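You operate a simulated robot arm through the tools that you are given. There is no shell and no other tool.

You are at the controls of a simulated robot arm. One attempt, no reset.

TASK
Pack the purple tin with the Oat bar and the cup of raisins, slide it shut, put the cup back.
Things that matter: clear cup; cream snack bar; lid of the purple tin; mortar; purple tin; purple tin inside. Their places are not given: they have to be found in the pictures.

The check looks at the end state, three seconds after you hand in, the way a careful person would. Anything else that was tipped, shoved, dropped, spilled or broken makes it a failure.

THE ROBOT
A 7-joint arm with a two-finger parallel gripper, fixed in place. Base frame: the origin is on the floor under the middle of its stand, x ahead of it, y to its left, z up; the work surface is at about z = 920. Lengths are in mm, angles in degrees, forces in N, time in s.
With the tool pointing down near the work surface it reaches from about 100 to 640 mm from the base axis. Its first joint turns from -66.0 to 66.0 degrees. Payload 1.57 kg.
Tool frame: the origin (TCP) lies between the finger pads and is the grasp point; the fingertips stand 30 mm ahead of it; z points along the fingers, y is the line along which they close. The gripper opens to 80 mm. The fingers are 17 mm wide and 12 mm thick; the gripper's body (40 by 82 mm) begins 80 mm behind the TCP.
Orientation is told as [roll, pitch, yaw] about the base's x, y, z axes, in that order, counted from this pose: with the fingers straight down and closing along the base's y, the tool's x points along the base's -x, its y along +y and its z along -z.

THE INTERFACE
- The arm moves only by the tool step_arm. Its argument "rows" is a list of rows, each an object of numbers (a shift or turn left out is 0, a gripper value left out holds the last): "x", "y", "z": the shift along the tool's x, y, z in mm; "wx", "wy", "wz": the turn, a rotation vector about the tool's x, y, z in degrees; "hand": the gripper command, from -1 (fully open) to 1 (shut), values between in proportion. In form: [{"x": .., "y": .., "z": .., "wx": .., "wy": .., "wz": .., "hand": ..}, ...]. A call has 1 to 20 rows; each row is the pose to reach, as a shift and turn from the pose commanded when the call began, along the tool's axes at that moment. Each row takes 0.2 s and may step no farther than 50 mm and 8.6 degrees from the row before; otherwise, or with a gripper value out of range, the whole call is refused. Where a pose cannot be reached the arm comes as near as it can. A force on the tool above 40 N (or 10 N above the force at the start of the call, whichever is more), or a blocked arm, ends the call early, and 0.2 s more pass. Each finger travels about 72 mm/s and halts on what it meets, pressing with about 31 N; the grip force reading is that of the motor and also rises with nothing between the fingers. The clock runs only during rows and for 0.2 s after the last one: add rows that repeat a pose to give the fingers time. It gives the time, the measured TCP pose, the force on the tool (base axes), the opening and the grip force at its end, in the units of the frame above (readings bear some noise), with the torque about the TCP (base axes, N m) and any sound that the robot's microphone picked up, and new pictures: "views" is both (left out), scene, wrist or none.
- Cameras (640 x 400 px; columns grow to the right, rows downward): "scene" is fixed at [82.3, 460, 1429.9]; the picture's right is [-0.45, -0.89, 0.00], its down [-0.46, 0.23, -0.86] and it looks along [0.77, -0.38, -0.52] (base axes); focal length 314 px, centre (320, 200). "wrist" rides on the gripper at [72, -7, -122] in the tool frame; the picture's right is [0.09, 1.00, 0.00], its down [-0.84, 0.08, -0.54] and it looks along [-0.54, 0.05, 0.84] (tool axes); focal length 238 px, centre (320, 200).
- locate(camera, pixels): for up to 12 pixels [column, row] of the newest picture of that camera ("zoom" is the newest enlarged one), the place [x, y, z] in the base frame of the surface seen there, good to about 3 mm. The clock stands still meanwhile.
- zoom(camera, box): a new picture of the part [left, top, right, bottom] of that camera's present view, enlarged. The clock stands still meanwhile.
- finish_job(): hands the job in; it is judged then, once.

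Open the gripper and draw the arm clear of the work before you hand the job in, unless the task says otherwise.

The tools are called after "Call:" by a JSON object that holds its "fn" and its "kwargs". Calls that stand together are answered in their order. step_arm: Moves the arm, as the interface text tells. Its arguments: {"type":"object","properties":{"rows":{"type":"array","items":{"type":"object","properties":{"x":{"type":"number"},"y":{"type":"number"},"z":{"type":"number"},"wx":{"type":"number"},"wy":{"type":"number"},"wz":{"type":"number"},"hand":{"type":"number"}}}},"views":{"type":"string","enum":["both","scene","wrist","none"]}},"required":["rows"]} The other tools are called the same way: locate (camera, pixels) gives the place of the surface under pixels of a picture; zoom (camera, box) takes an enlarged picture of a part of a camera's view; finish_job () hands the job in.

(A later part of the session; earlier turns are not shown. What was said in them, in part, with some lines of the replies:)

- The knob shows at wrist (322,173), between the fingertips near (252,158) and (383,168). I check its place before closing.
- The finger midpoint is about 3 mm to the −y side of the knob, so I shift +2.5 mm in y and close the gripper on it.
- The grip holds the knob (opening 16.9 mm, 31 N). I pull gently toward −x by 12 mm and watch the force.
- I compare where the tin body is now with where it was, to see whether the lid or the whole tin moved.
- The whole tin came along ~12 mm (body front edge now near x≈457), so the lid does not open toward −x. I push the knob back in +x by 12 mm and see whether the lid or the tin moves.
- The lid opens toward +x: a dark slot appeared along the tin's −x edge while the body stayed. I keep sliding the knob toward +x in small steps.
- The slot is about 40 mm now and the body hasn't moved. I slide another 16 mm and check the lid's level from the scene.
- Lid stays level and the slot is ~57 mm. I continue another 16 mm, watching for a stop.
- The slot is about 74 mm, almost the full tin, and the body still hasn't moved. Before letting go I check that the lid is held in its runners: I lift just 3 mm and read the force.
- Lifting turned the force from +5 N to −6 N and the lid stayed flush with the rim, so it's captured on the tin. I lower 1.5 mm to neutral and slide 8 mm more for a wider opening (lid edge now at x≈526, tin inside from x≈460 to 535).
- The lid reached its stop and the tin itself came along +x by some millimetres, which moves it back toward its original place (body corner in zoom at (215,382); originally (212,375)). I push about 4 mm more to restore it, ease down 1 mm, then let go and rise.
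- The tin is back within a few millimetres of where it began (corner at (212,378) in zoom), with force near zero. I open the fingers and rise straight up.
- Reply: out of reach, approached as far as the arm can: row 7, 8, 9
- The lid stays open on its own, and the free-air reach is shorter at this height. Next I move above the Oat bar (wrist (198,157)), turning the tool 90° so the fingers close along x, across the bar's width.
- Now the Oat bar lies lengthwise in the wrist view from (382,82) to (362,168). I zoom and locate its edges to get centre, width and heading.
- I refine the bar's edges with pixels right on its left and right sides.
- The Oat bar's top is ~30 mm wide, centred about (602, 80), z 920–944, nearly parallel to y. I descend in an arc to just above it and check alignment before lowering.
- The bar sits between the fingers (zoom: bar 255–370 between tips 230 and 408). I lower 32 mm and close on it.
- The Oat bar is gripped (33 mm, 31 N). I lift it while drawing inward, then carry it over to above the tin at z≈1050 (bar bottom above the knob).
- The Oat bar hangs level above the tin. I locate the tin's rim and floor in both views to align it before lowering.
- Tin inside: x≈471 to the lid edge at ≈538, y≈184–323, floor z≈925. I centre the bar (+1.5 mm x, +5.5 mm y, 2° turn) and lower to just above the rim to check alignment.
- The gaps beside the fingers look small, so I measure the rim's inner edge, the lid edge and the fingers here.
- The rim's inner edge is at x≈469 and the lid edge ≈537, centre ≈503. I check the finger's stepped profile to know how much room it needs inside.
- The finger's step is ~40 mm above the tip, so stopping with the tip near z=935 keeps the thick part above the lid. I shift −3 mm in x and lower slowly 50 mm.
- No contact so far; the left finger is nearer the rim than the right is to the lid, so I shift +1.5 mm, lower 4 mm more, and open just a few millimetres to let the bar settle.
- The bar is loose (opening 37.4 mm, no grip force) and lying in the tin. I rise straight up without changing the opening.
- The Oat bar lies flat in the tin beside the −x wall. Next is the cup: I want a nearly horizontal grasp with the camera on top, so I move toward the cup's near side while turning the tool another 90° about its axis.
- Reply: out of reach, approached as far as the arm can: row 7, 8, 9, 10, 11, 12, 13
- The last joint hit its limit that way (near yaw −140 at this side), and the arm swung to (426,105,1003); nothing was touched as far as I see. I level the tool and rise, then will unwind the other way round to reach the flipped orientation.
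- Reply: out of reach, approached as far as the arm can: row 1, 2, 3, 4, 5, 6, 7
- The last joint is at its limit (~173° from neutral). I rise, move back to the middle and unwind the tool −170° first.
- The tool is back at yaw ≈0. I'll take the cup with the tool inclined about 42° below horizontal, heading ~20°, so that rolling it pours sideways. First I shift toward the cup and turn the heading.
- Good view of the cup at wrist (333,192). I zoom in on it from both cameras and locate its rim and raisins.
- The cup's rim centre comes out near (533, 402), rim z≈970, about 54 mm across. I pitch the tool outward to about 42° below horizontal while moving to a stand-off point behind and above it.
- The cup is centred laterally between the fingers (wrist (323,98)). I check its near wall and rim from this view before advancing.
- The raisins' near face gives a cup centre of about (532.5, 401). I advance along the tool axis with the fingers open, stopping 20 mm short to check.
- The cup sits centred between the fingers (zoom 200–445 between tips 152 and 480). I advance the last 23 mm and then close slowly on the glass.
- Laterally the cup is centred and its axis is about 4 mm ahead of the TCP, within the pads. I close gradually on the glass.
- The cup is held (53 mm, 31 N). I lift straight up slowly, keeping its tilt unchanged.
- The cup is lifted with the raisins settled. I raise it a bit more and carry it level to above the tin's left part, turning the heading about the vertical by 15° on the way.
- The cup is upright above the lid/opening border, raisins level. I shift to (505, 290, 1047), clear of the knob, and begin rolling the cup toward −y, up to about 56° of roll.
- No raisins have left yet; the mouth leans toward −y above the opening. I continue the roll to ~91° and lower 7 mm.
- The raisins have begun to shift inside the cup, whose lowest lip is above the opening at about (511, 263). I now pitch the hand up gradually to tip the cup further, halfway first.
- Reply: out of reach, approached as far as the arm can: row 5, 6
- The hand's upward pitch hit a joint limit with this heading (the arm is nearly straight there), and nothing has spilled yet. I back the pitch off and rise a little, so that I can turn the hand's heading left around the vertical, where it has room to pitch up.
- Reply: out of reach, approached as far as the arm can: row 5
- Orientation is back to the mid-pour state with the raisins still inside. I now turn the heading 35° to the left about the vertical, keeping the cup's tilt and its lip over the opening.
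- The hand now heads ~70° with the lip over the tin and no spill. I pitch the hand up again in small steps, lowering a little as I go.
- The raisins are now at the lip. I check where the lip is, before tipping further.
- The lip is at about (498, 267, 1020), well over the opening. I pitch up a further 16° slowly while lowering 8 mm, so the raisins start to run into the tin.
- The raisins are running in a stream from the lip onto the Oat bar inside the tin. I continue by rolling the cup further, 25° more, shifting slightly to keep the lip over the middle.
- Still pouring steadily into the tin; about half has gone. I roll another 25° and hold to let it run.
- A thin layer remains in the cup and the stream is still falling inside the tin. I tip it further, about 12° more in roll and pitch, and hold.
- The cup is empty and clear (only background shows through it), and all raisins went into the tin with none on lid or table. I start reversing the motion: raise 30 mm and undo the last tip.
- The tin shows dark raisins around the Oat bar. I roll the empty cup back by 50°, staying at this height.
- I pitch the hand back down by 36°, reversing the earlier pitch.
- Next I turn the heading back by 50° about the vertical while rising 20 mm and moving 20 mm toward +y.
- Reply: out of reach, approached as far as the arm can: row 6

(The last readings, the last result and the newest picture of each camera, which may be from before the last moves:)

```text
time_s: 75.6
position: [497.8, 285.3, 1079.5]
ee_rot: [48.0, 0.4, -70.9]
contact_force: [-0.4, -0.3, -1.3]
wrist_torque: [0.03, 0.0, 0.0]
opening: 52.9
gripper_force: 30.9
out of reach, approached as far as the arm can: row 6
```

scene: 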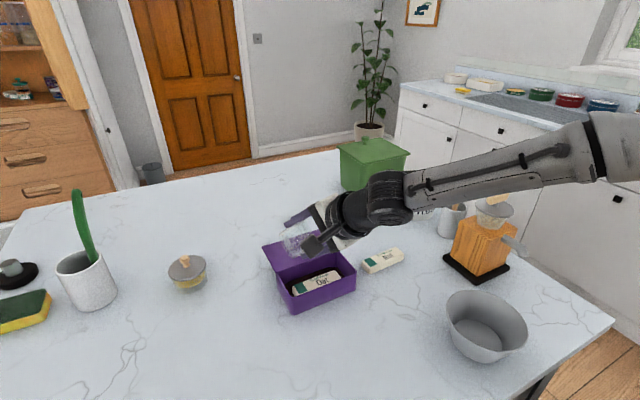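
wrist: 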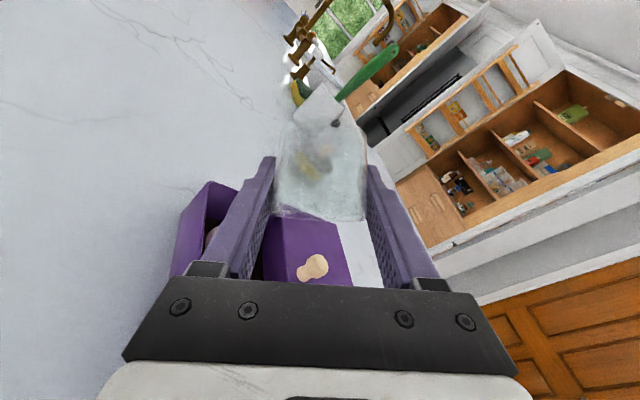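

The heading is back near 20°. I now roll the cup upright (−91°) while carrying it back to above its original spot.

Call:
{"fn": "step_arm", "kwargs": {"rows": [{"x": 7, "y": 3.2, "z": 3.5, "wz": -6.5, "hand": 1}, {"x": 14, "y": 6.4, "z": 7, "wz": -13}, {"x": 21, "y": 9.5, "z": 10.6, "wz": -19.5}, {"x": 28, "y": 12.7, "z": 14.1, "wz": -26}, {"x": 35, "y": 15.9, "z": 17.7, "wz": -32.5}, {"x": 42, "y": 19.1, "z": 21.2, "wz": -39}, {"x": 49, "y": 22.3, "z": 24.7, "wz": -45.5}, {"x": 56, "y": 25.4, "z": 28.3, "wz": -52}, {"x": 63, "y": 28.6, "z": 31.8, "wz": -58.5}, {"x": 70, "y": 31.8, "z": 35.3, "wz": -65}, {"x": 77, "y": 35, "z": 38.9, "wz": -71.5}, {"x": 84, "y": 38.2, "z": 42.4, "wz": -78}, {"x": 91, "y": 41.4, "z": 46, "wz": -84.5}, {"x": 98.4, "y": 44.6, "z": 49.5, "wz": -91}, {"x": 98.4, "y": 44.6, "z": 49.5, "wz": -91}]}}

Call:
{"fn": "zoom", "kwargs": {"camera": "scene", "box": [200, 190, 380, 330]}}

```text
time_s: 78.8
position: [528.1, 400.9, 1081.0]
ee_rot: [-0.5, -48.0, 20.3]
contact_force: [0.8, 0.2, -1.1]
wrist_torque: [0.02, -0.01, 0.04]
opening: 52.7
gripper_force: 30.7
```

scene: 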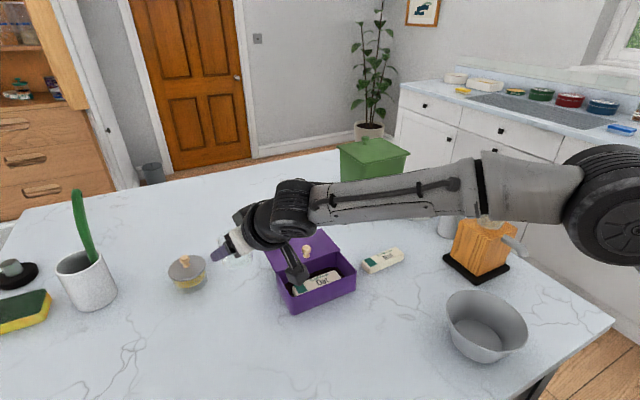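
wrist: 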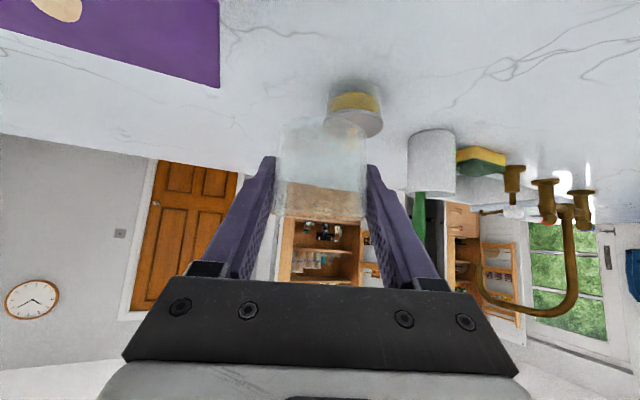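

```text
2.86 times, centred on (290, 260) of scene
```

zoom: 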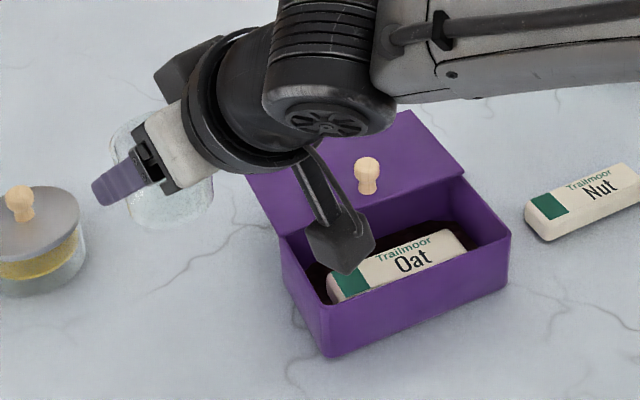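

The empty cup is upright above its original place, and the tool orientation matches the grasp. I lower it 121 mm, slowing near the table.

Call:
{"fn": "step_arm", "kwargs": {"rows": [{"x": 11.2, "z": 10, "hand": 1}, {"x": 22.3, "z": 20.1}, {"x": 33.5, "z": 30.1}, {"x": 44.6, "z": 40.1}, {"x": 55.8, "z": 50.2}, {"x": 66.9, "z": 60.2}, {"x": 74.3, "z": 66.9}, {"x": 81.8, "z": 73.6}, {"x": 86.2, "z": 77.6}, {"x": 90, "z": 81}, {"x": 90, "z": 81}]}}

```text
time_s: 81.2
position: [527.2, 396.3, 959.5]
ee_rot: [-0.3, -48.0, 20.1]
contact_force: [0.4, 0.2, -2.1]
wrist_torque: [0.0, -0.02, 0.01]
opening: 52.7
gripper_force: 31.3
```

scene: 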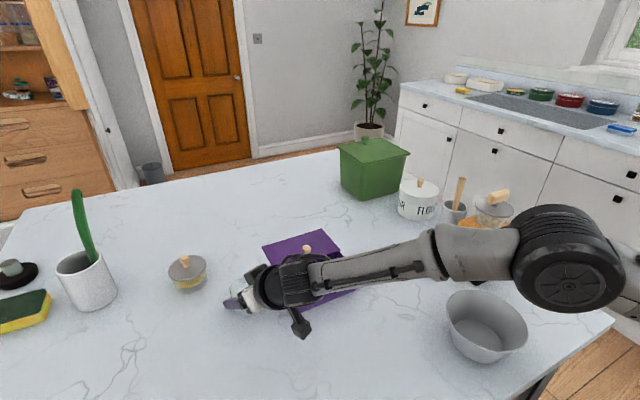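
wrist: 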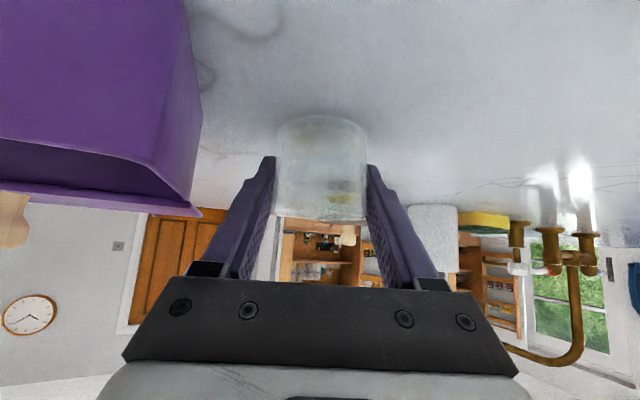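

It's about 4 mm off in y from where it was picked (measured 527.2, 396.3 vs 528.6, 400.1). I correct sideways, then lower the last 5 mm gently.

Call:
{"fn": "step_arm", "kwargs": {"rows": [{"x": -1.75, "y": 3.1, "z": 1.95, "hand": 1}, {"x": -1.75, "y": 3.1, "z": 1.95}, {"x": 0.1, "y": 3.1, "z": 3.6}, {"x": 1.6, "y": 3.1, "z": 5}, {"x": 2, "y": 3.1, "z": 5.3}, {"x": 2, "y": 3.1, "z": 5.3}]}}

Call:
{"fn": "zoom", "kwargs": {"camera": "scene", "box": [190, 240, 350, 350]}}

Call:
{"fn": "zoom", "kwargs": {"camera": "wrist", "box": [230, 80, 410, 220]}}

```text
time_s: 82.6
position: [528.9, 403.2, 955.8]
ee_rot: [-0.4, -48.1, 20.2]
contact_force: [0.2, -1.3, 3.0]
wrist_torque: [0.08, -0.01, 0.01]
opening: 52.8
gripper_force: 31.0
```

scene: 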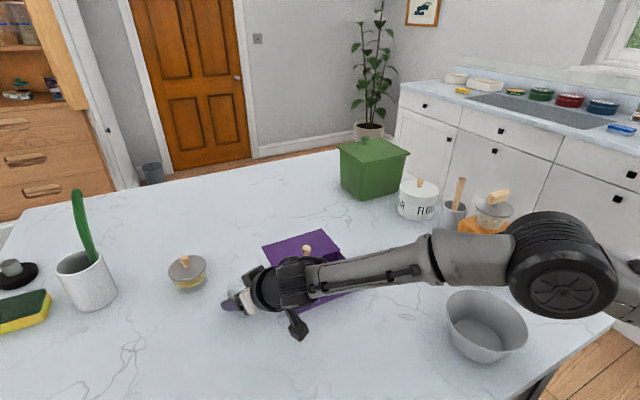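
wrist: 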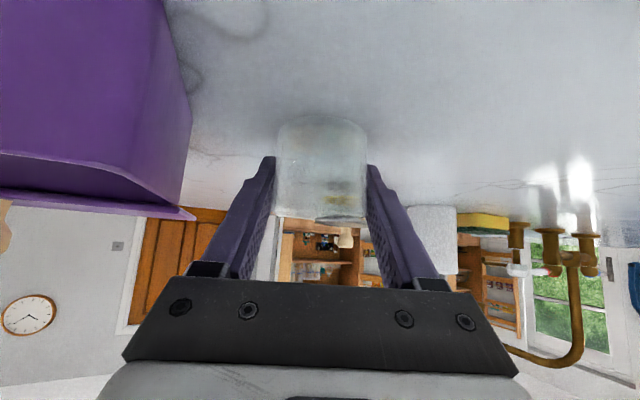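

```text
3.64 times, centred on (270, 295) of scene
```

zoom: 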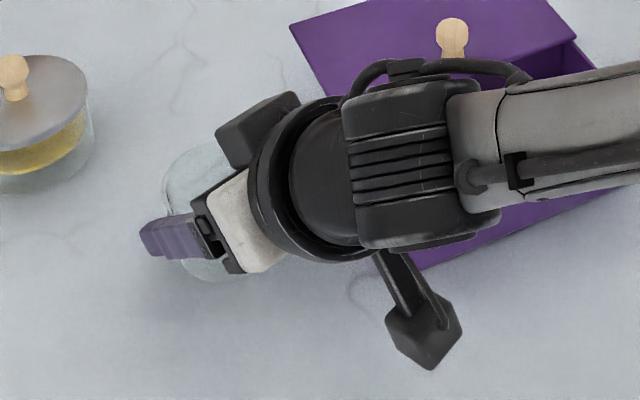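

```text
2.86 times, centred on (320, 150) of wrist
```

zoom: 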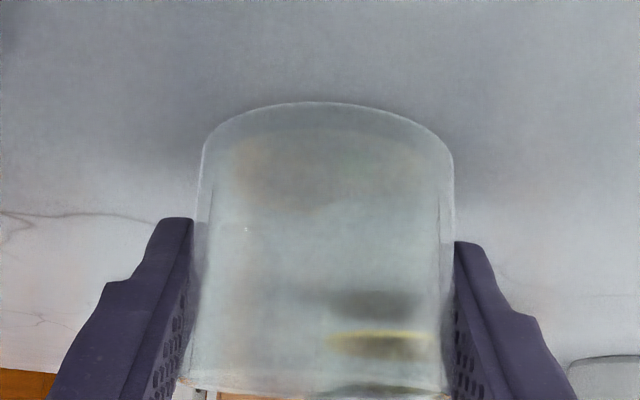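

Force turned to +3 N: the cup's base rests on the table at its original spot, upright. I open the fingers gradually.

Call:
{"fn": "step_arm", "kwargs": {"rows": [{"hand": -0.36}, {"hand": -0.42}, {"hand": -0.5}, {"hand": -0.7}, {"hand": -1}, {"hand": -1}, {"hand": -1}]}}

Call:
{"fn": "zoom", "kwargs": {"camera": "wrist", "box": [230, 80, 410, 220]}}

```text
time_s: 84.2
position: [529.0, 400.6, 954.9]
ee_rot: [-0.4, -48.0, 20.1]
contact_force: [0.3, 0.1, -0.2]
wrist_torque: [-0.03, -0.04, -0.02]
opening: 80.1
gripper_force: 0.1
```

scene: 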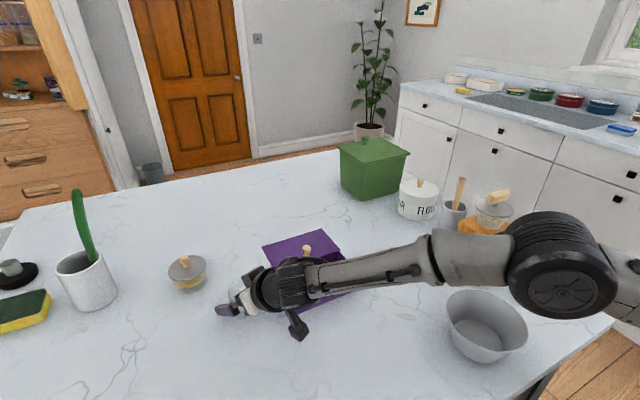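
wrist: 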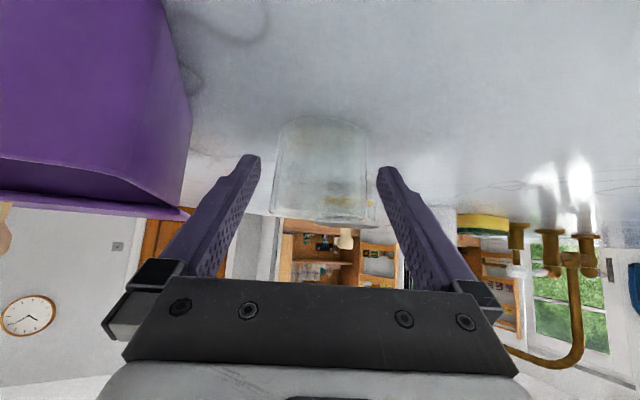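

```text
2.86 times, centred on (320, 150) of wrist
```

zoom: 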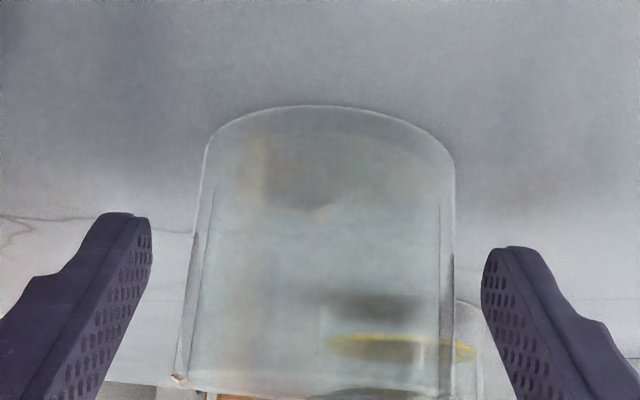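

The cup stands upright between the open fingers, at the picked-up place (TCP 529, 400.6). I retract along the tool axis, back and up.

Call:
{"fn": "step_arm", "kwargs": {"rows": [{"z": -8, "hand": -1}, {"z": -20}, {"z": -35}, {"z": -50}, {"z": -65}, {"z": -85}, {"z": -105, "x": -10}, {"z": -125, "x": -30}, {"z": -140, "x": -50}, {"z": -140, "x": -50}]}}

Call:
{"fn": "zoom", "kwargs": {"camera": "scene", "box": [190, 210, 390, 330]}}

```text
time_s: 86.4
position: [462.4, 379.6, 1084.4]
ee_rot: [-0.4, -48.0, 20.2]
contact_force: [0.0, 0.0, -0.1]
wrist_torque: [0.0, 0.01, -0.02]
opening: 80.2
gripper_force: 0.0
```

scene: 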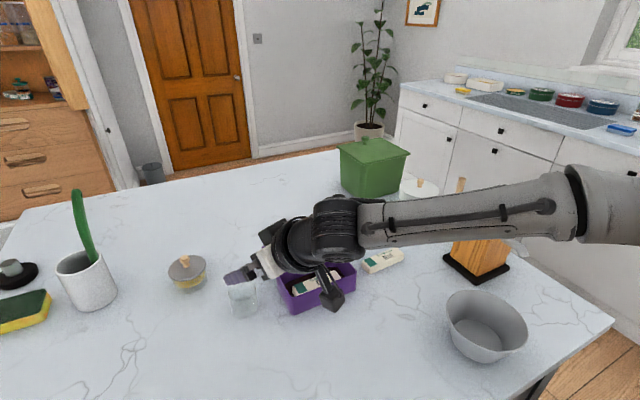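
wrist: 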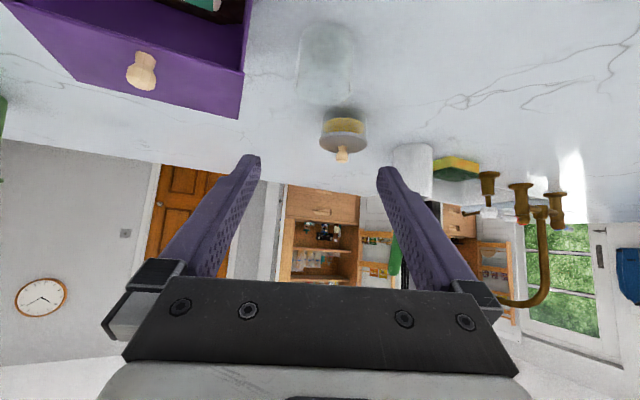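

```text
3.20 times, centred on (290, 270) of scene
```

zoom: 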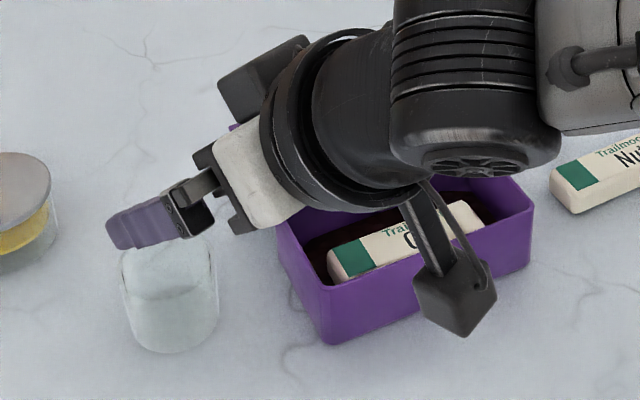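

The cup is back and standing. I swing the tool back to vertical while drawing back and up.

Call:
{"fn": "step_arm", "kwargs": {"rows": [{"x": -1.5, "y": -4.5, "z": -10.8, "wy": 6.8, "hand": -1}, {"x": -3, "y": -9, "z": -21.6, "wy": 13.6}, {"x": -4.6, "y": -13.6, "z": -32.4, "wy": 20.4}, {"x": -6.1, "y": -18.1, "z": -43.1, "wy": 27.2}, {"x": -7.7, "y": -22.7, "z": -53.9, "wy": 34}, {"x": -9.2, "y": -27.2, "z": -64.7, "wy": 40.8}, {"x": -9.2, "y": -27.2, "z": -64.7, "wy": 48}, {"x": -9.2, "y": -27.2, "z": -64.7, "wy": 48}]}}

Call:
{"fn": "zoom", "kwargs": {"camera": "scene", "box": [190, 210, 410, 330]}}

Call:
{"fn": "zoom", "kwargs": {"camera": "wrist", "box": [150, 70, 400, 260]}}

```text
time_s: 88.2
position: [433.0, 339.4, 1136.6]
ee_rot: [-0.3, 0.1, 20.0]
contact_force: [-1.3, 0.9, 0.3]
wrist_torque: [-0.01, 0.0, -0.01]
opening: 80.0
gripper_force: 0.1
```

scene: 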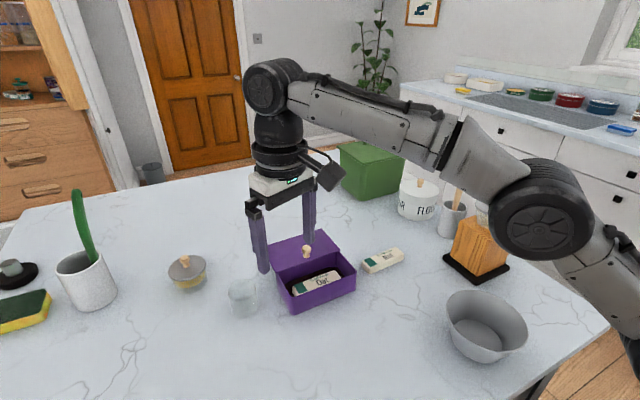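
wrist: 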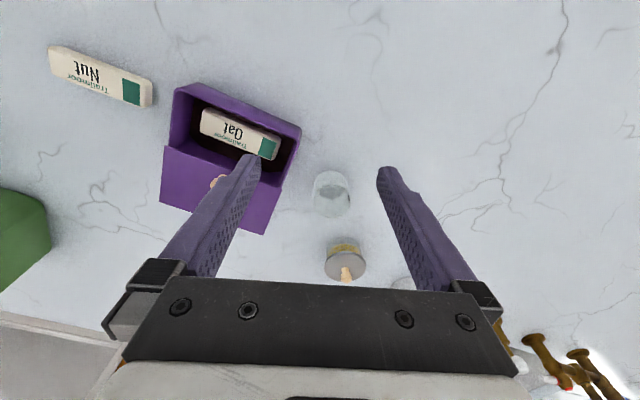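

```text
2.91 times, centred on (300, 270) of scene
```

zoom: 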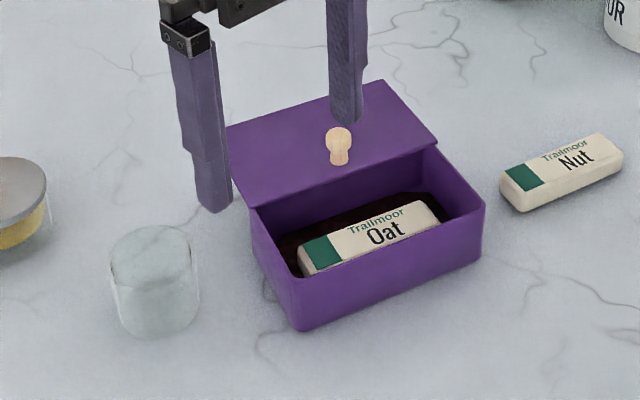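

```text
2.11 times, centred on (275, 165) of wrist
```

zoom: 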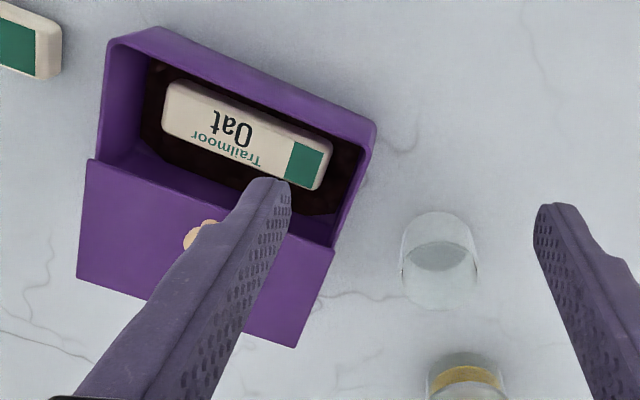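

No spill anywhere; the cup stands at scene (243,297) as originally, and the Oat bar lies with raisins in the tin. Now I go back above the lid knob, turning the tool to yaw 0.

Call:
{"fn": "step_arm", "kwargs": {"rows": [{"x": -8.5, "y": -19, "z": 8, "wz": 3.4, "hand": -1}, {"x": -17, "y": -38, "z": 16, "wz": 6.7}, {"x": -25.7, "y": -57, "z": 24, "wz": 10}, {"x": -34, "y": -76, "z": 32, "wz": 13.4}, {"x": -43, "y": -95, "z": 40, "wz": 16.7}, {"x": -51.4, "y": -113.4, "z": 47, "wz": 20}, {"x": -51.4, "y": -113.4, "z": 47, "wz": 20}]}}

Call:
{"fn": "zoom", "kwargs": {"camera": "wrist", "box": [220, 50, 420, 220]}}

```text
time_s: 89.8
position: [521.2, 249.6, 1087.3]
ee_rot: [-0.2, -0.1, -0.2]
contact_force: [-0.1, -0.1, 0.3]
wrist_torque: [-0.03, 0.0, -0.01]
opening: 80.1
gripper_force: 0.1
```

scene: 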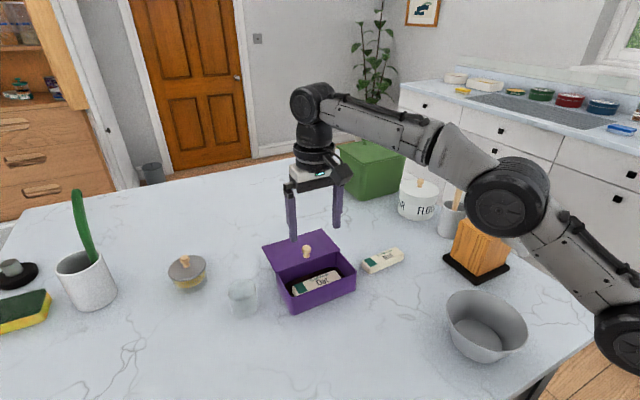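
wrist: 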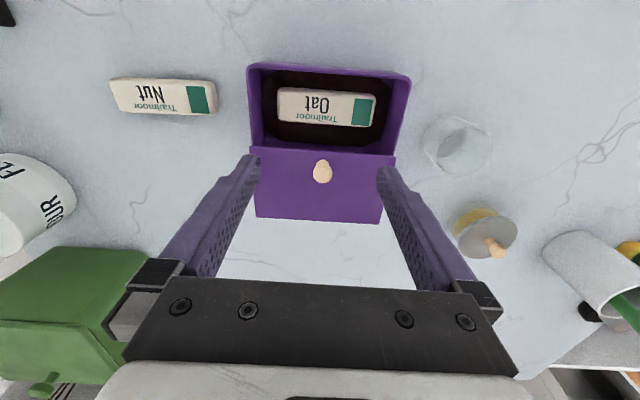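

```text
2.35 times, centred on (320, 135) of wrist
```

zoom: 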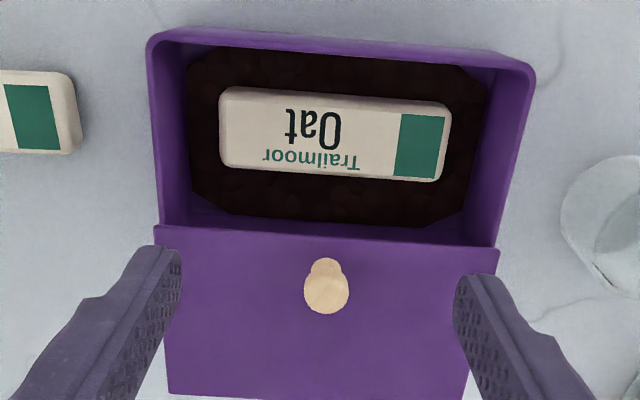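

Everything sits inside the tin. I locate the knob and lid edges to grip it again.

Call:
{"fn": "locate", "kwargs": {"camera": "wrist", "pixels": [[322, 172], [316, 173], [328, 173], [322, 182], [322, 162], [250, 150], [395, 158], [320, 110], [300, 145], [258, 70], [408, 80]]}}

Call:
{"fn": "locate", "kwargs": {"camera": "scene", "pixels": [[306, 250], [306, 256], [293, 311], [354, 288], [318, 282], [305, 286]]}}

```text
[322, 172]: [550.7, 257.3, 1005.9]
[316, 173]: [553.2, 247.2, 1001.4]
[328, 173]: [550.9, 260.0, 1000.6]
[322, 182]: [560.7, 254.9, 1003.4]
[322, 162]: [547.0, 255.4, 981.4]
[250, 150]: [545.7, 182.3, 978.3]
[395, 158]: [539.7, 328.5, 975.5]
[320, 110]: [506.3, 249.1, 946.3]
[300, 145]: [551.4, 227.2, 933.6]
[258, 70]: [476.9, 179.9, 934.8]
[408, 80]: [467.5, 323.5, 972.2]
```

```text
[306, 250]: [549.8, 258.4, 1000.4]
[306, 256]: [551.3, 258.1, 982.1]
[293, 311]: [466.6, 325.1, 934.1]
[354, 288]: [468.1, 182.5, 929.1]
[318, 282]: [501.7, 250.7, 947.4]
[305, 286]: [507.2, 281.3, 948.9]
```

The knob is at about (552, 254.5), top z≈1003. I go down in front of it and out over it, then lower the fingers around it.

Call:
{"fn": "step_arm", "kwargs": {"rows": [{"x": -5, "y": 2, "z": 20, "hand": -1}, {"x": -10, "y": 4, "z": 40}, {"x": -21, "y": 5, "z": 44}, {"x": -31, "y": 5, "z": 46}, {"x": -31, "y": 5, "z": 56}, {"x": -31, "y": 5, "z": 66}, {"x": -31, "y": 5, "z": 71}, {"x": -31, "y": 5, "z": 71}]}}

Call:
{"fn": "zoom", "kwargs": {"camera": "wrist", "box": [200, 60, 440, 250]}}

Call:
{"fn": "zoom", "kwargs": {"camera": "scene", "box": [240, 200, 380, 320]}}

```text
time_s: 91.6
position: [549.6, 255.0, 1018.4]
ee_rot: [-0.3, -0.1, -0.2]
contact_force: [-0.2, -0.6, 0.5]
wrist_torque: [-0.03, 0.0, 0.01]
opening: 80.0
gripper_force: 0.0
```

scene: 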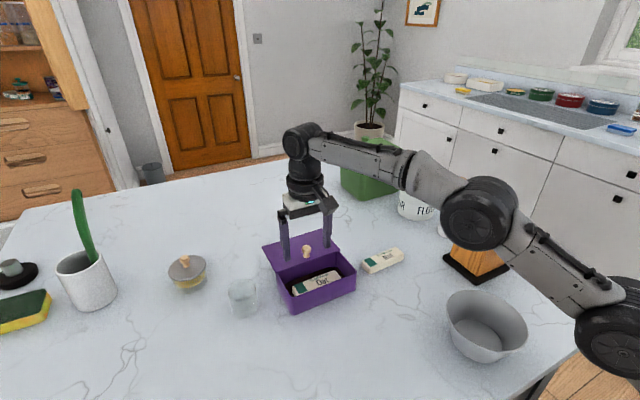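
wrist: 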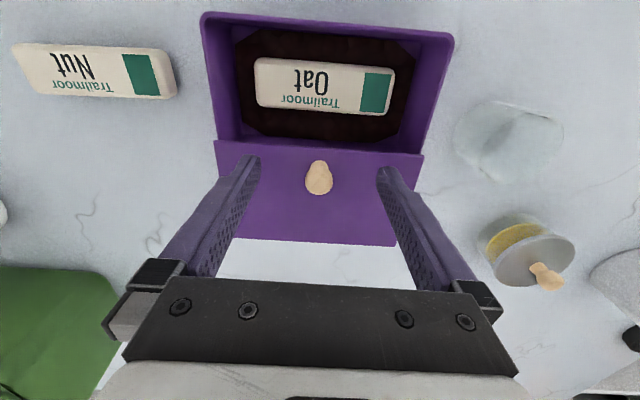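

```text
2.11 times, centred on (320, 155) of wrist
```

zoom: 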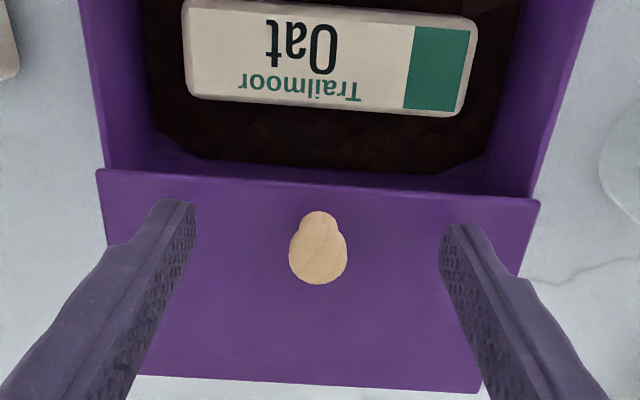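

```text
3.33 times, centred on (310, 260) of scene
```

zoom: 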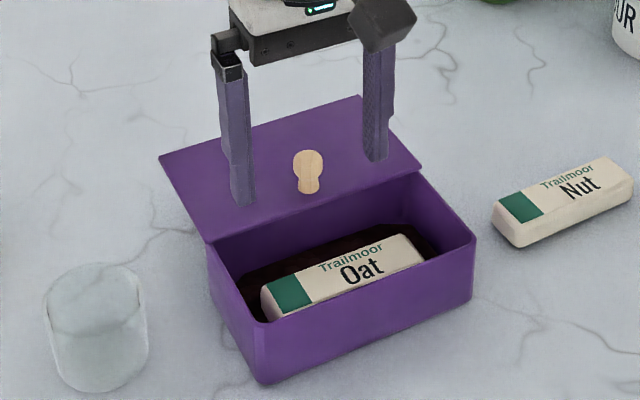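

The knob is centred between the fingertips (zoom 319 vs 193/440). I adjust 2 mm outward and down and close on it.

Call:
{"fn": "step_arm", "kwargs": {"rows": [{"x": -2, "z": 2, "hand": -1}, {"x": -2, "z": 2, "hand": 0.2}, {"x": -2, "z": 2, "hand": 0.5}, {"x": -2, "z": 2, "hand": 1}, {"x": -2, "z": 2, "hand": 1}, {"x": -2, "z": 2, "hand": 1}], "views": "scene"}}

```text
time_s: 93.0
position: [551.4, 253.8, 1017.9]
ee_rot: [-0.2, -0.1, -0.1]
contact_force: [1.0, -0.8, 0.3]
wrist_torque: [0.26, 0.0, -0.05]
opening: 17.2
gripper_force: 30.8
```

scene: 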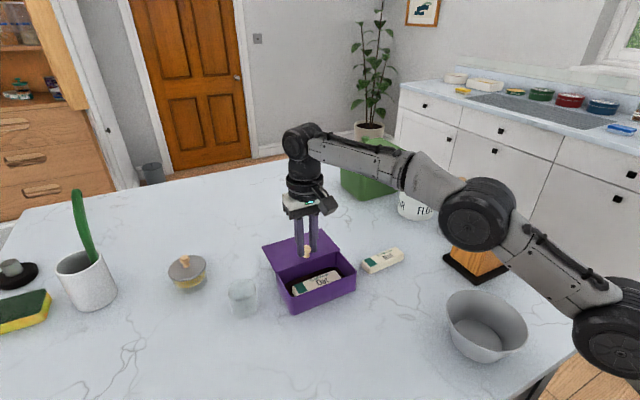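

The knob is gripped (17 mm). I slide the lid closed toward −x, 60 mm first in small steps.

Call:
{"fn": "step_arm", "kwargs": {"rows": [{"x": 5, "hand": 1}, {"x": 10}, {"x": 15}, {"x": 20}, {"x": 25}, {"x": 30}, {"x": 35}, {"x": 40}, {"x": 45}, {"x": 50}, {"x": 55}, {"x": 60}, {"x": 60}]}}

Call:
{"fn": "zoom", "kwargs": {"camera": "scene", "box": [250, 210, 370, 320]}}

Call:
{"fn": "zoom", "kwargs": {"camera": "wrist", "box": [190, 80, 450, 260]}}

```text
time_s: 95.8
position: [491.7, 254.7, 1016.2]
ee_rot: [-0.2, -0.1, -0.1]
contact_force: [0.2, 4.2, 7.5]
wrist_torque: [0.36, -0.04, 0.0]
opening: 17.0
gripper_force: 30.8
```

scene: 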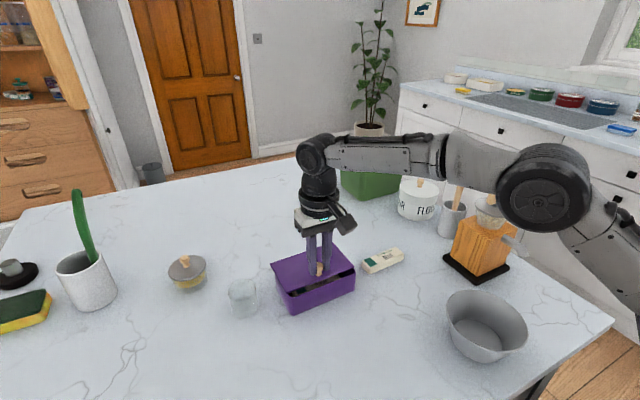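
wrist: 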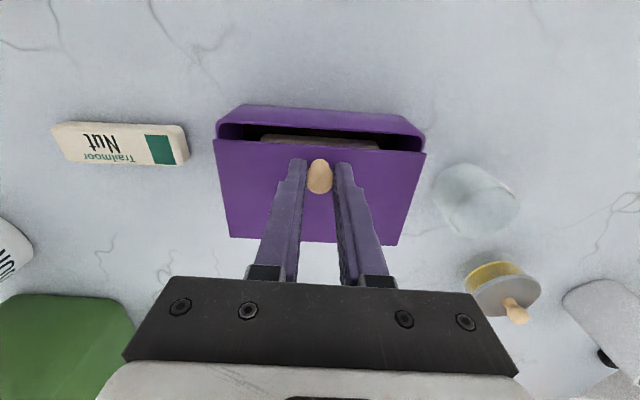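

```text
3.64 times, centred on (310, 265) of scene
```

zoom: 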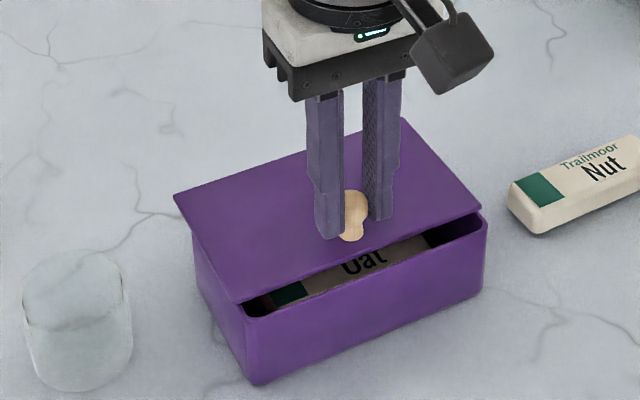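

```text
2.22 times, centred on (320, 170) of wrist
```

zoom: 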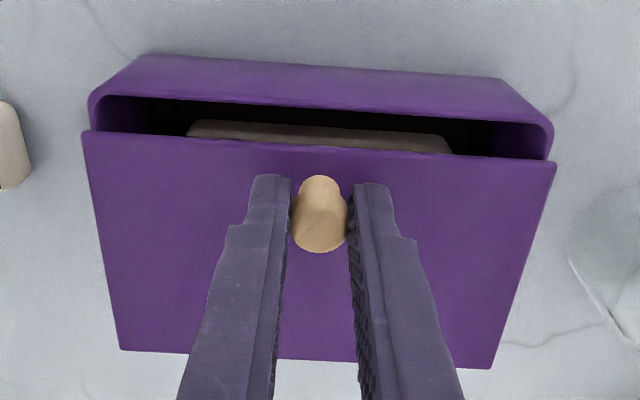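

About 14 mm of gap is left and the tin body hasn't shifted; upward force is 7.5 N, so I ease up 1 mm and slide on 14 mm.

Call:
{"fn": "step_arm", "kwargs": {"rows": [{"x": 3, "z": -1, "hand": 1}, {"x": 6, "z": -1}, {"x": 9, "z": -1}, {"x": 12, "z": -1}, {"x": 14, "z": -1}, {"x": 14, "z": -1}]}}

Call:
{"fn": "zoom", "kwargs": {"camera": "scene", "box": [250, 210, 370, 320]}}

Call:
{"fn": "zoom", "kwargs": {"camera": "wrist", "box": [190, 80, 450, 260]}}

```text
time_s: 97.2
position: [478.7, 254.5, 1017.1]
ee_rot: [-0.3, 0.1, -0.1]
contact_force: [-0.6, -0.5, 0.7]
wrist_torque: [0.27, -0.23, -0.03]
opening: 17.1
gripper_force: 30.7
```

scene: 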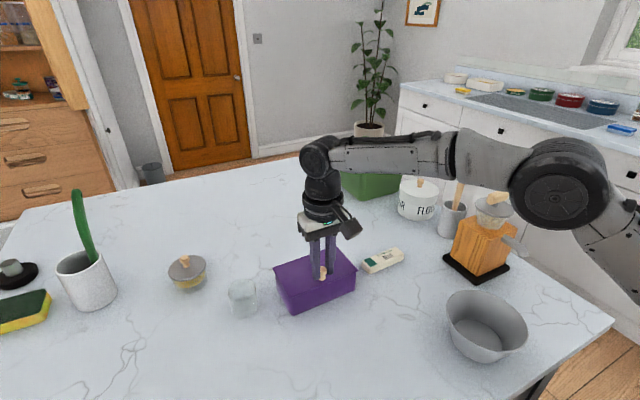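
wrist: 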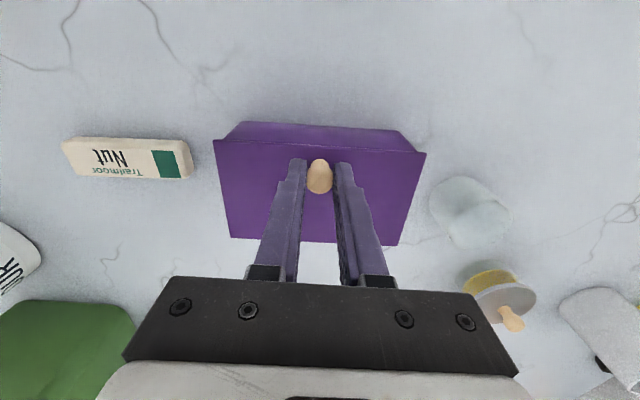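

```text
3.64 times, centred on (310, 265) of scene
```

zoom: 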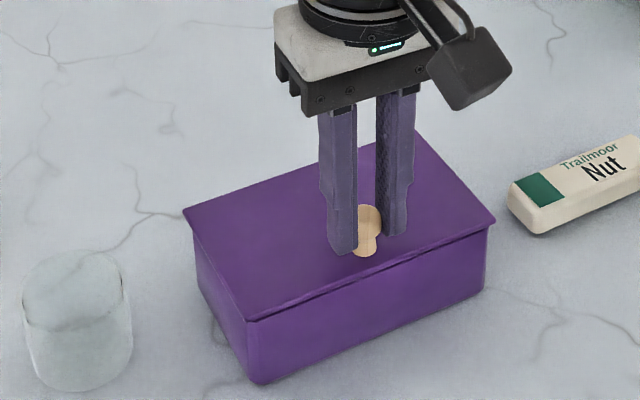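

```text
2.22 times, centred on (320, 170) of wrist
```

zoom: 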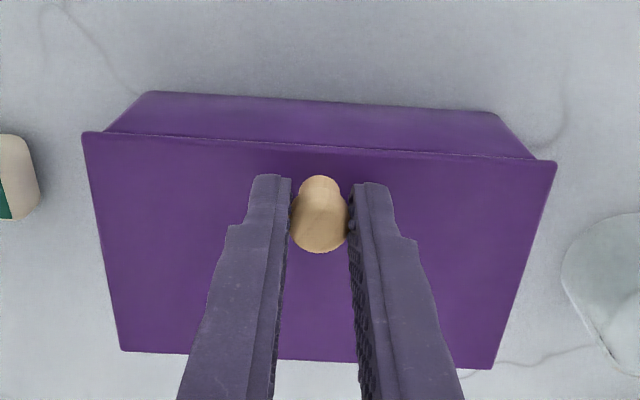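

The lid looks shut with perhaps 1–2 mm to go compared with the initial view. I pull 3 mm more to make sure it's against its stop.

Call:
{"fn": "step_arm", "kwargs": {"rows": [{"x": 1, "hand": 1}, {"x": 2}, {"x": 3}, {"x": 3}]}}

Call:
{"fn": "zoom", "kwargs": {"camera": "wrist", "box": [200, 100, 440, 250]}}

Call:
{"fn": "zoom", "kwargs": {"camera": "scene", "box": [260, 220, 380, 320]}}

```text
time_s: 98.2
position: [474.8, 255.5, 1017.5]
ee_rot: [-0.3, 0.0, -0.2]
contact_force: [-0.3, -1.5, 0.0]
wrist_torque: [0.11, -0.02, -0.12]
opening: 17.1
gripper_force: 31.1
```

scene: 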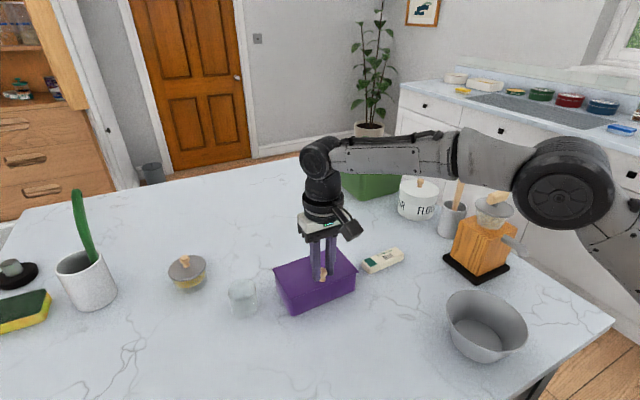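
wrist: 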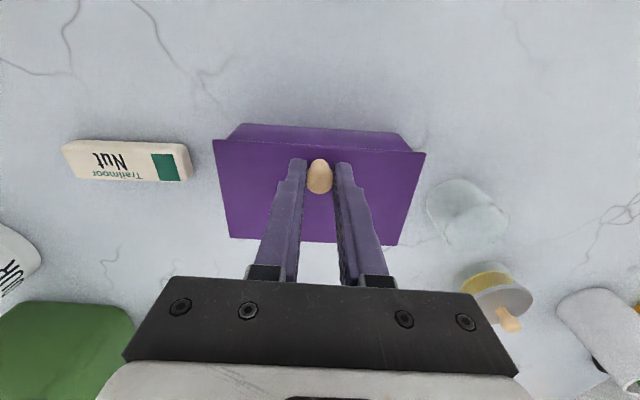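

```text
2.67 times, centred on (320, 175) of wrist
```

zoom: 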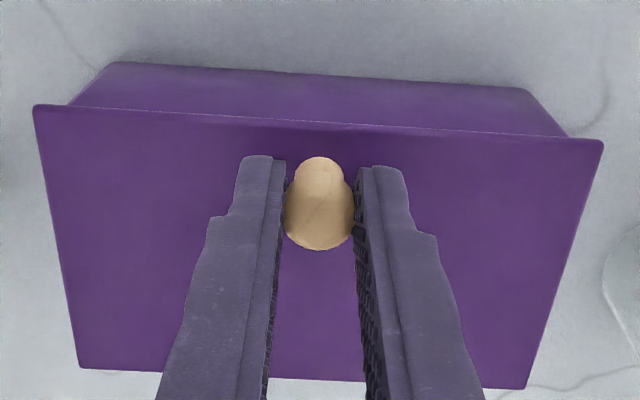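

```text
4.00 times, centred on (320, 270) of scene
```

zoom: 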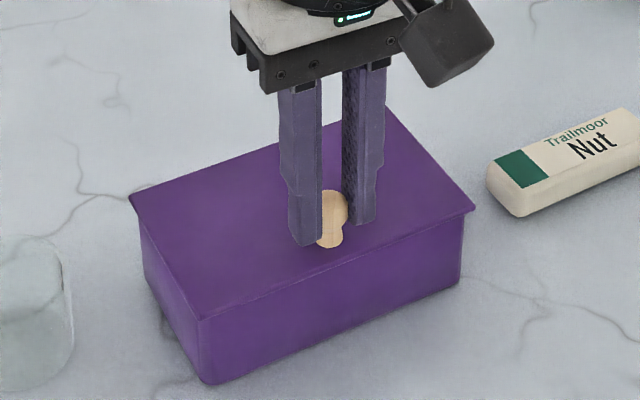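

The lid moved about 3 mm relative to the tin, so I do one more small 3 mm pull and compare whether the tin body now follows (fully shut).

Call:
{"fn": "step_arm", "kwargs": {"rows": [{"x": 1, "hand": 1}, {"x": 2}, {"x": 3}, {"x": 3}]}}

Call:
{"fn": "zoom", "kwargs": {"camera": "wrist", "box": [200, 100, 440, 250]}}

Call:
{"fn": "zoom", "kwargs": {"camera": "scene", "box": [260, 220, 380, 320]}}

```text
time_s: 99.2
position: [472.5, 255.1, 1016.8]
ee_rot: [-0.3, -0.2, -0.2]
contact_force: [-0.1, -0.4, 0.4]
wrist_torque: [0.01, 0.14, -0.02]
opening: 16.8
gripper_force: 31.0
```

scene: 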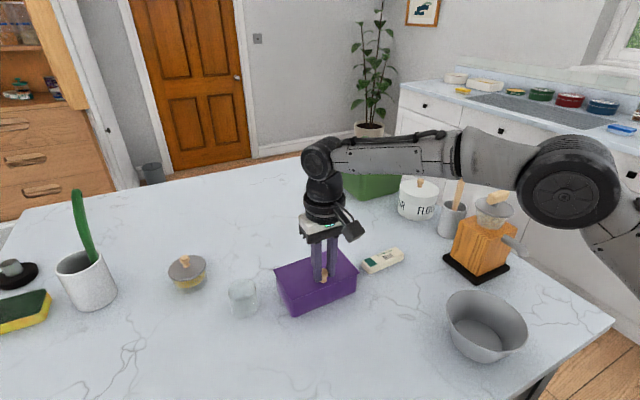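
wrist: 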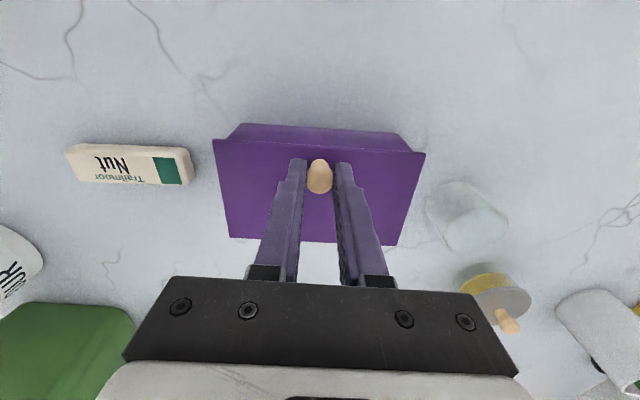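

```text
2.67 times, centred on (320, 175) of wrist
```

zoom: 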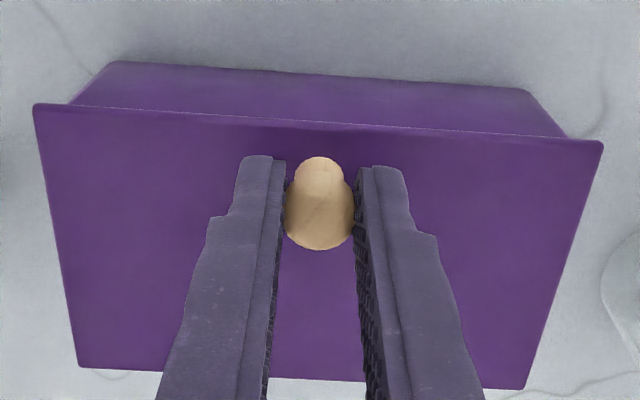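

```text
4.00 times, centred on (320, 270) of scene
```

zoom: 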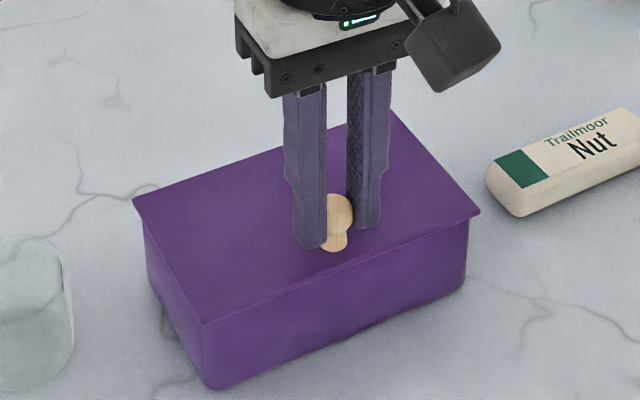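

The tin now moved along with the lid and the wrist view is identical, so the lid is fully shut. I open the fingers and rise.

Call:
{"fn": "step_arm", "kwargs": {"rows": [{"hand": 0.4}, {"hand": 0.2}, {"hand": 0.0}, {"hand": -0.3}, {"z": -12, "hand": -0.5}, {"z": -35, "hand": -0.5}, {"z": -70}, {"z": -105}, {"z": -120}, {"z": -120}]}}

Call:
{"fn": "zoom", "kwargs": {"camera": "scene", "box": [200, 210, 420, 330]}}

Call:
{"fn": "zoom", "kwargs": {"camera": "wrist", "box": [100, 60, 500, 280]}}

```text
time_s: 101.4
position: [471.1, 256.1, 1136.6]
ee_rot: [-0.3, -0.1, -0.2]
contact_force: [0.0, 0.5, 0.7]
wrist_torque: [0.02, 0.02, -0.02]
opening: 60.1
gripper_force: 0.1
```

scene: 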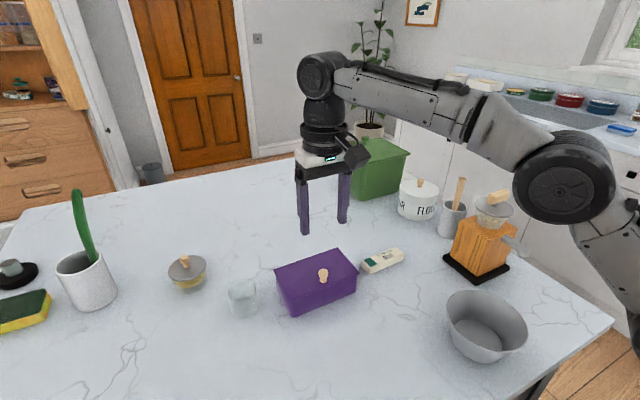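
wrist: 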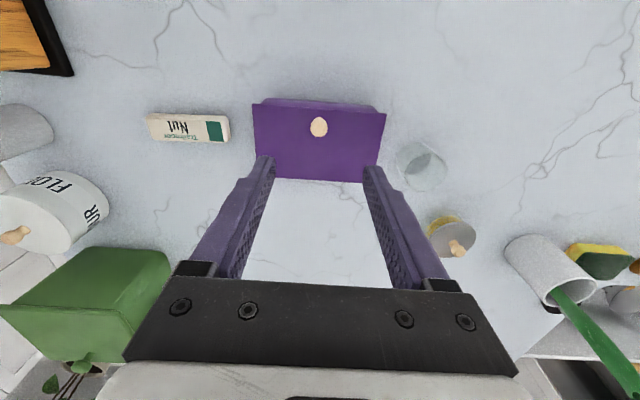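

```text
2.91 times, centred on (310, 270) of scene
```

zoom: 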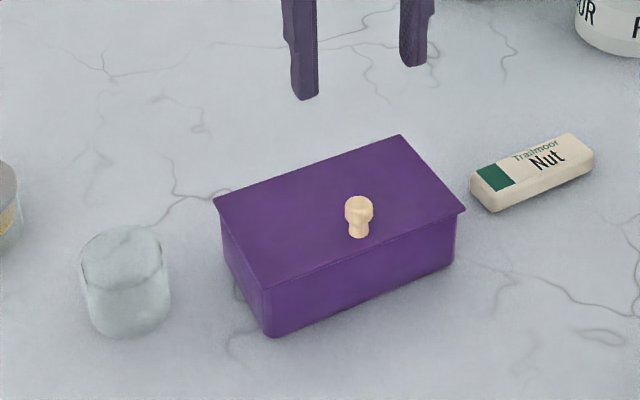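

```text
1.60 times, centred on (300, 170) of wrist
```

zoom: 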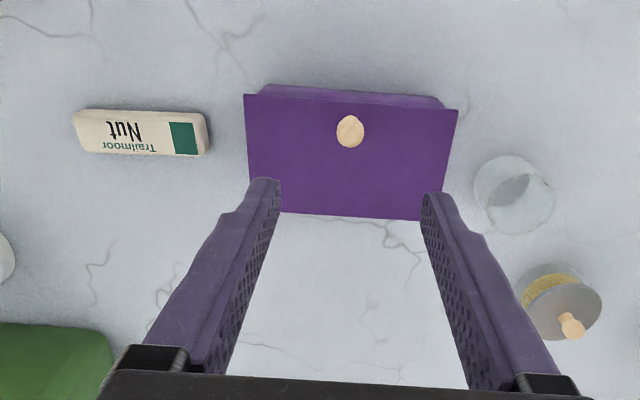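

The tin is shut, cup upright, Nut bar untouched. I compare the cup, mortar and other objects closely with the initial pictures before drawing the arm clear.

Call:
{"fn": "zoom", "kwargs": {"camera": "scene", "box": [205, 265, 285, 325]}}

Call:
{"fn": "zoom", "kwargs": {"camera": "scene", "box": [420, 180, 540, 360]}}

Call:
{"fn": "zoom", "kwargs": {"camera": "scene", "box": [265, 240, 365, 315]}}

```text
6.67 times, centred on (245, 295) of scene
```

zoom: 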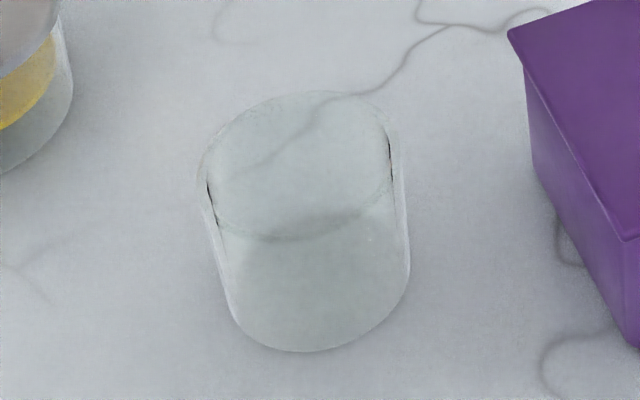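

```text
2.22 times, centred on (480, 270) of scene
```

zoom: 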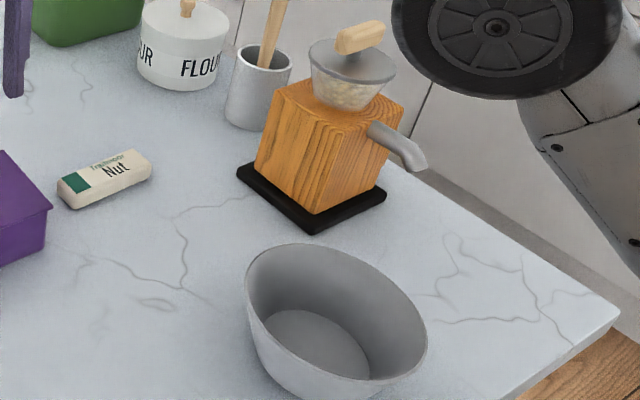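

```text
5.33 times, centred on (315, 278) of scene
```

zoom: 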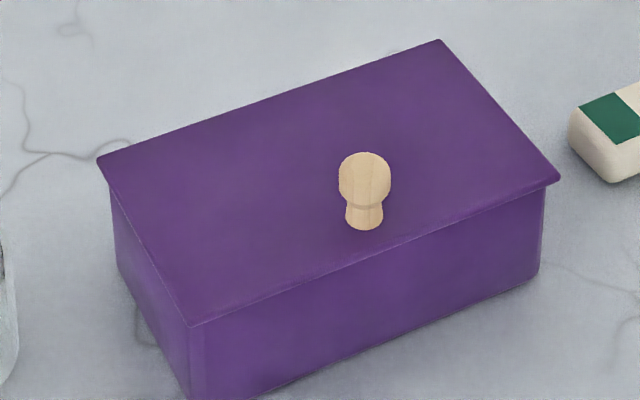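

Cup, mortar, bowl, Nut bar and jars are all where they began, and the tin is closed within a few millimetres of its place. I draw the arm back to its starting position with the gripper open.

Call:
{"fn": "step_arm", "kwargs": {"rows": [{"x": 23, "y": -8, "z": -20, "hand": -1}, {"x": 46, "y": -24, "z": -40}, {"x": 69, "y": -40, "z": -60}, {"x": 92, "y": -56, "z": -80}, {"x": 115, "y": -72, "z": -95}, {"x": 138, "y": -90, "z": -110}, {"x": 160, "y": -108, "z": -120}, {"x": 182, "y": -126, "z": -130}, {"x": 182, "y": -126, "z": -130}]}}

```text
time_s: 103.4
position: [287.8, 129.9, 1268.6]
ee_rot: [-0.3, 0.1, -0.1]
contact_force: [0.6, -0.3, -0.4]
wrist_torque: [0.02, -0.02, -0.04]
opening: 79.9
gripper_force: 0.1
```

scene: 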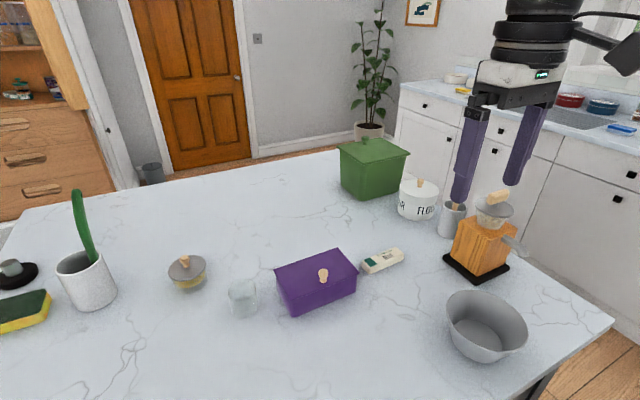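
wrist: 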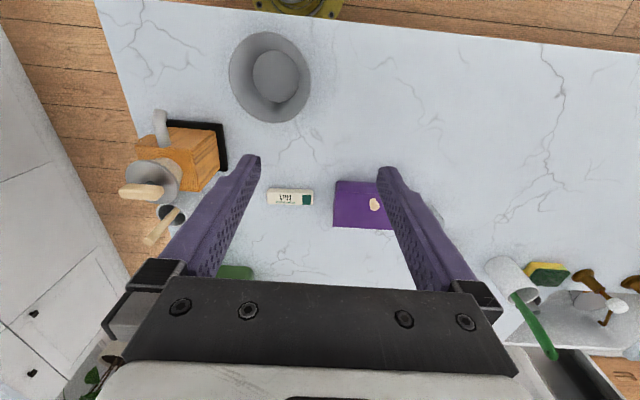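

The final view shows the tin shut, holding the Oat bar and raisins. The empty cup is upright at its original place, nothing else has moved, and the arm is clear with the gripper open. I hand in the job.

Call:
{"fn": "finish_job", "kwargs": {}}

```text
The job is handed in.
```

I packed the purple tin with the Oat bar and the raisins and slid its lid fully shut. The empty cup is back where it stood. I've handed the job in, but I don't have the check's result.

- **Tin position:** the tin ended up about 4 to 5 mm nearer the robot than where it began. I pulled the lid the wrong way at first and dragged the tin, then moved it most of the way back. The last pull to close the lid shifted it slightly again.
- **Raisins:** I saw none on the lid or the table, and the cup looks clear.
- **Cup:** it is upright, within a few millimetres of its original spot.
- **Other objects:** in the pictures, the Nut bar, the grey bowl, the pestle cup, the jars and the grinder are all where they started. I never worked out whether the "mortar" is the bowl or the pestle cup, but I touched neither.
- **Arm:** it is back at its starting position with the gripper open.
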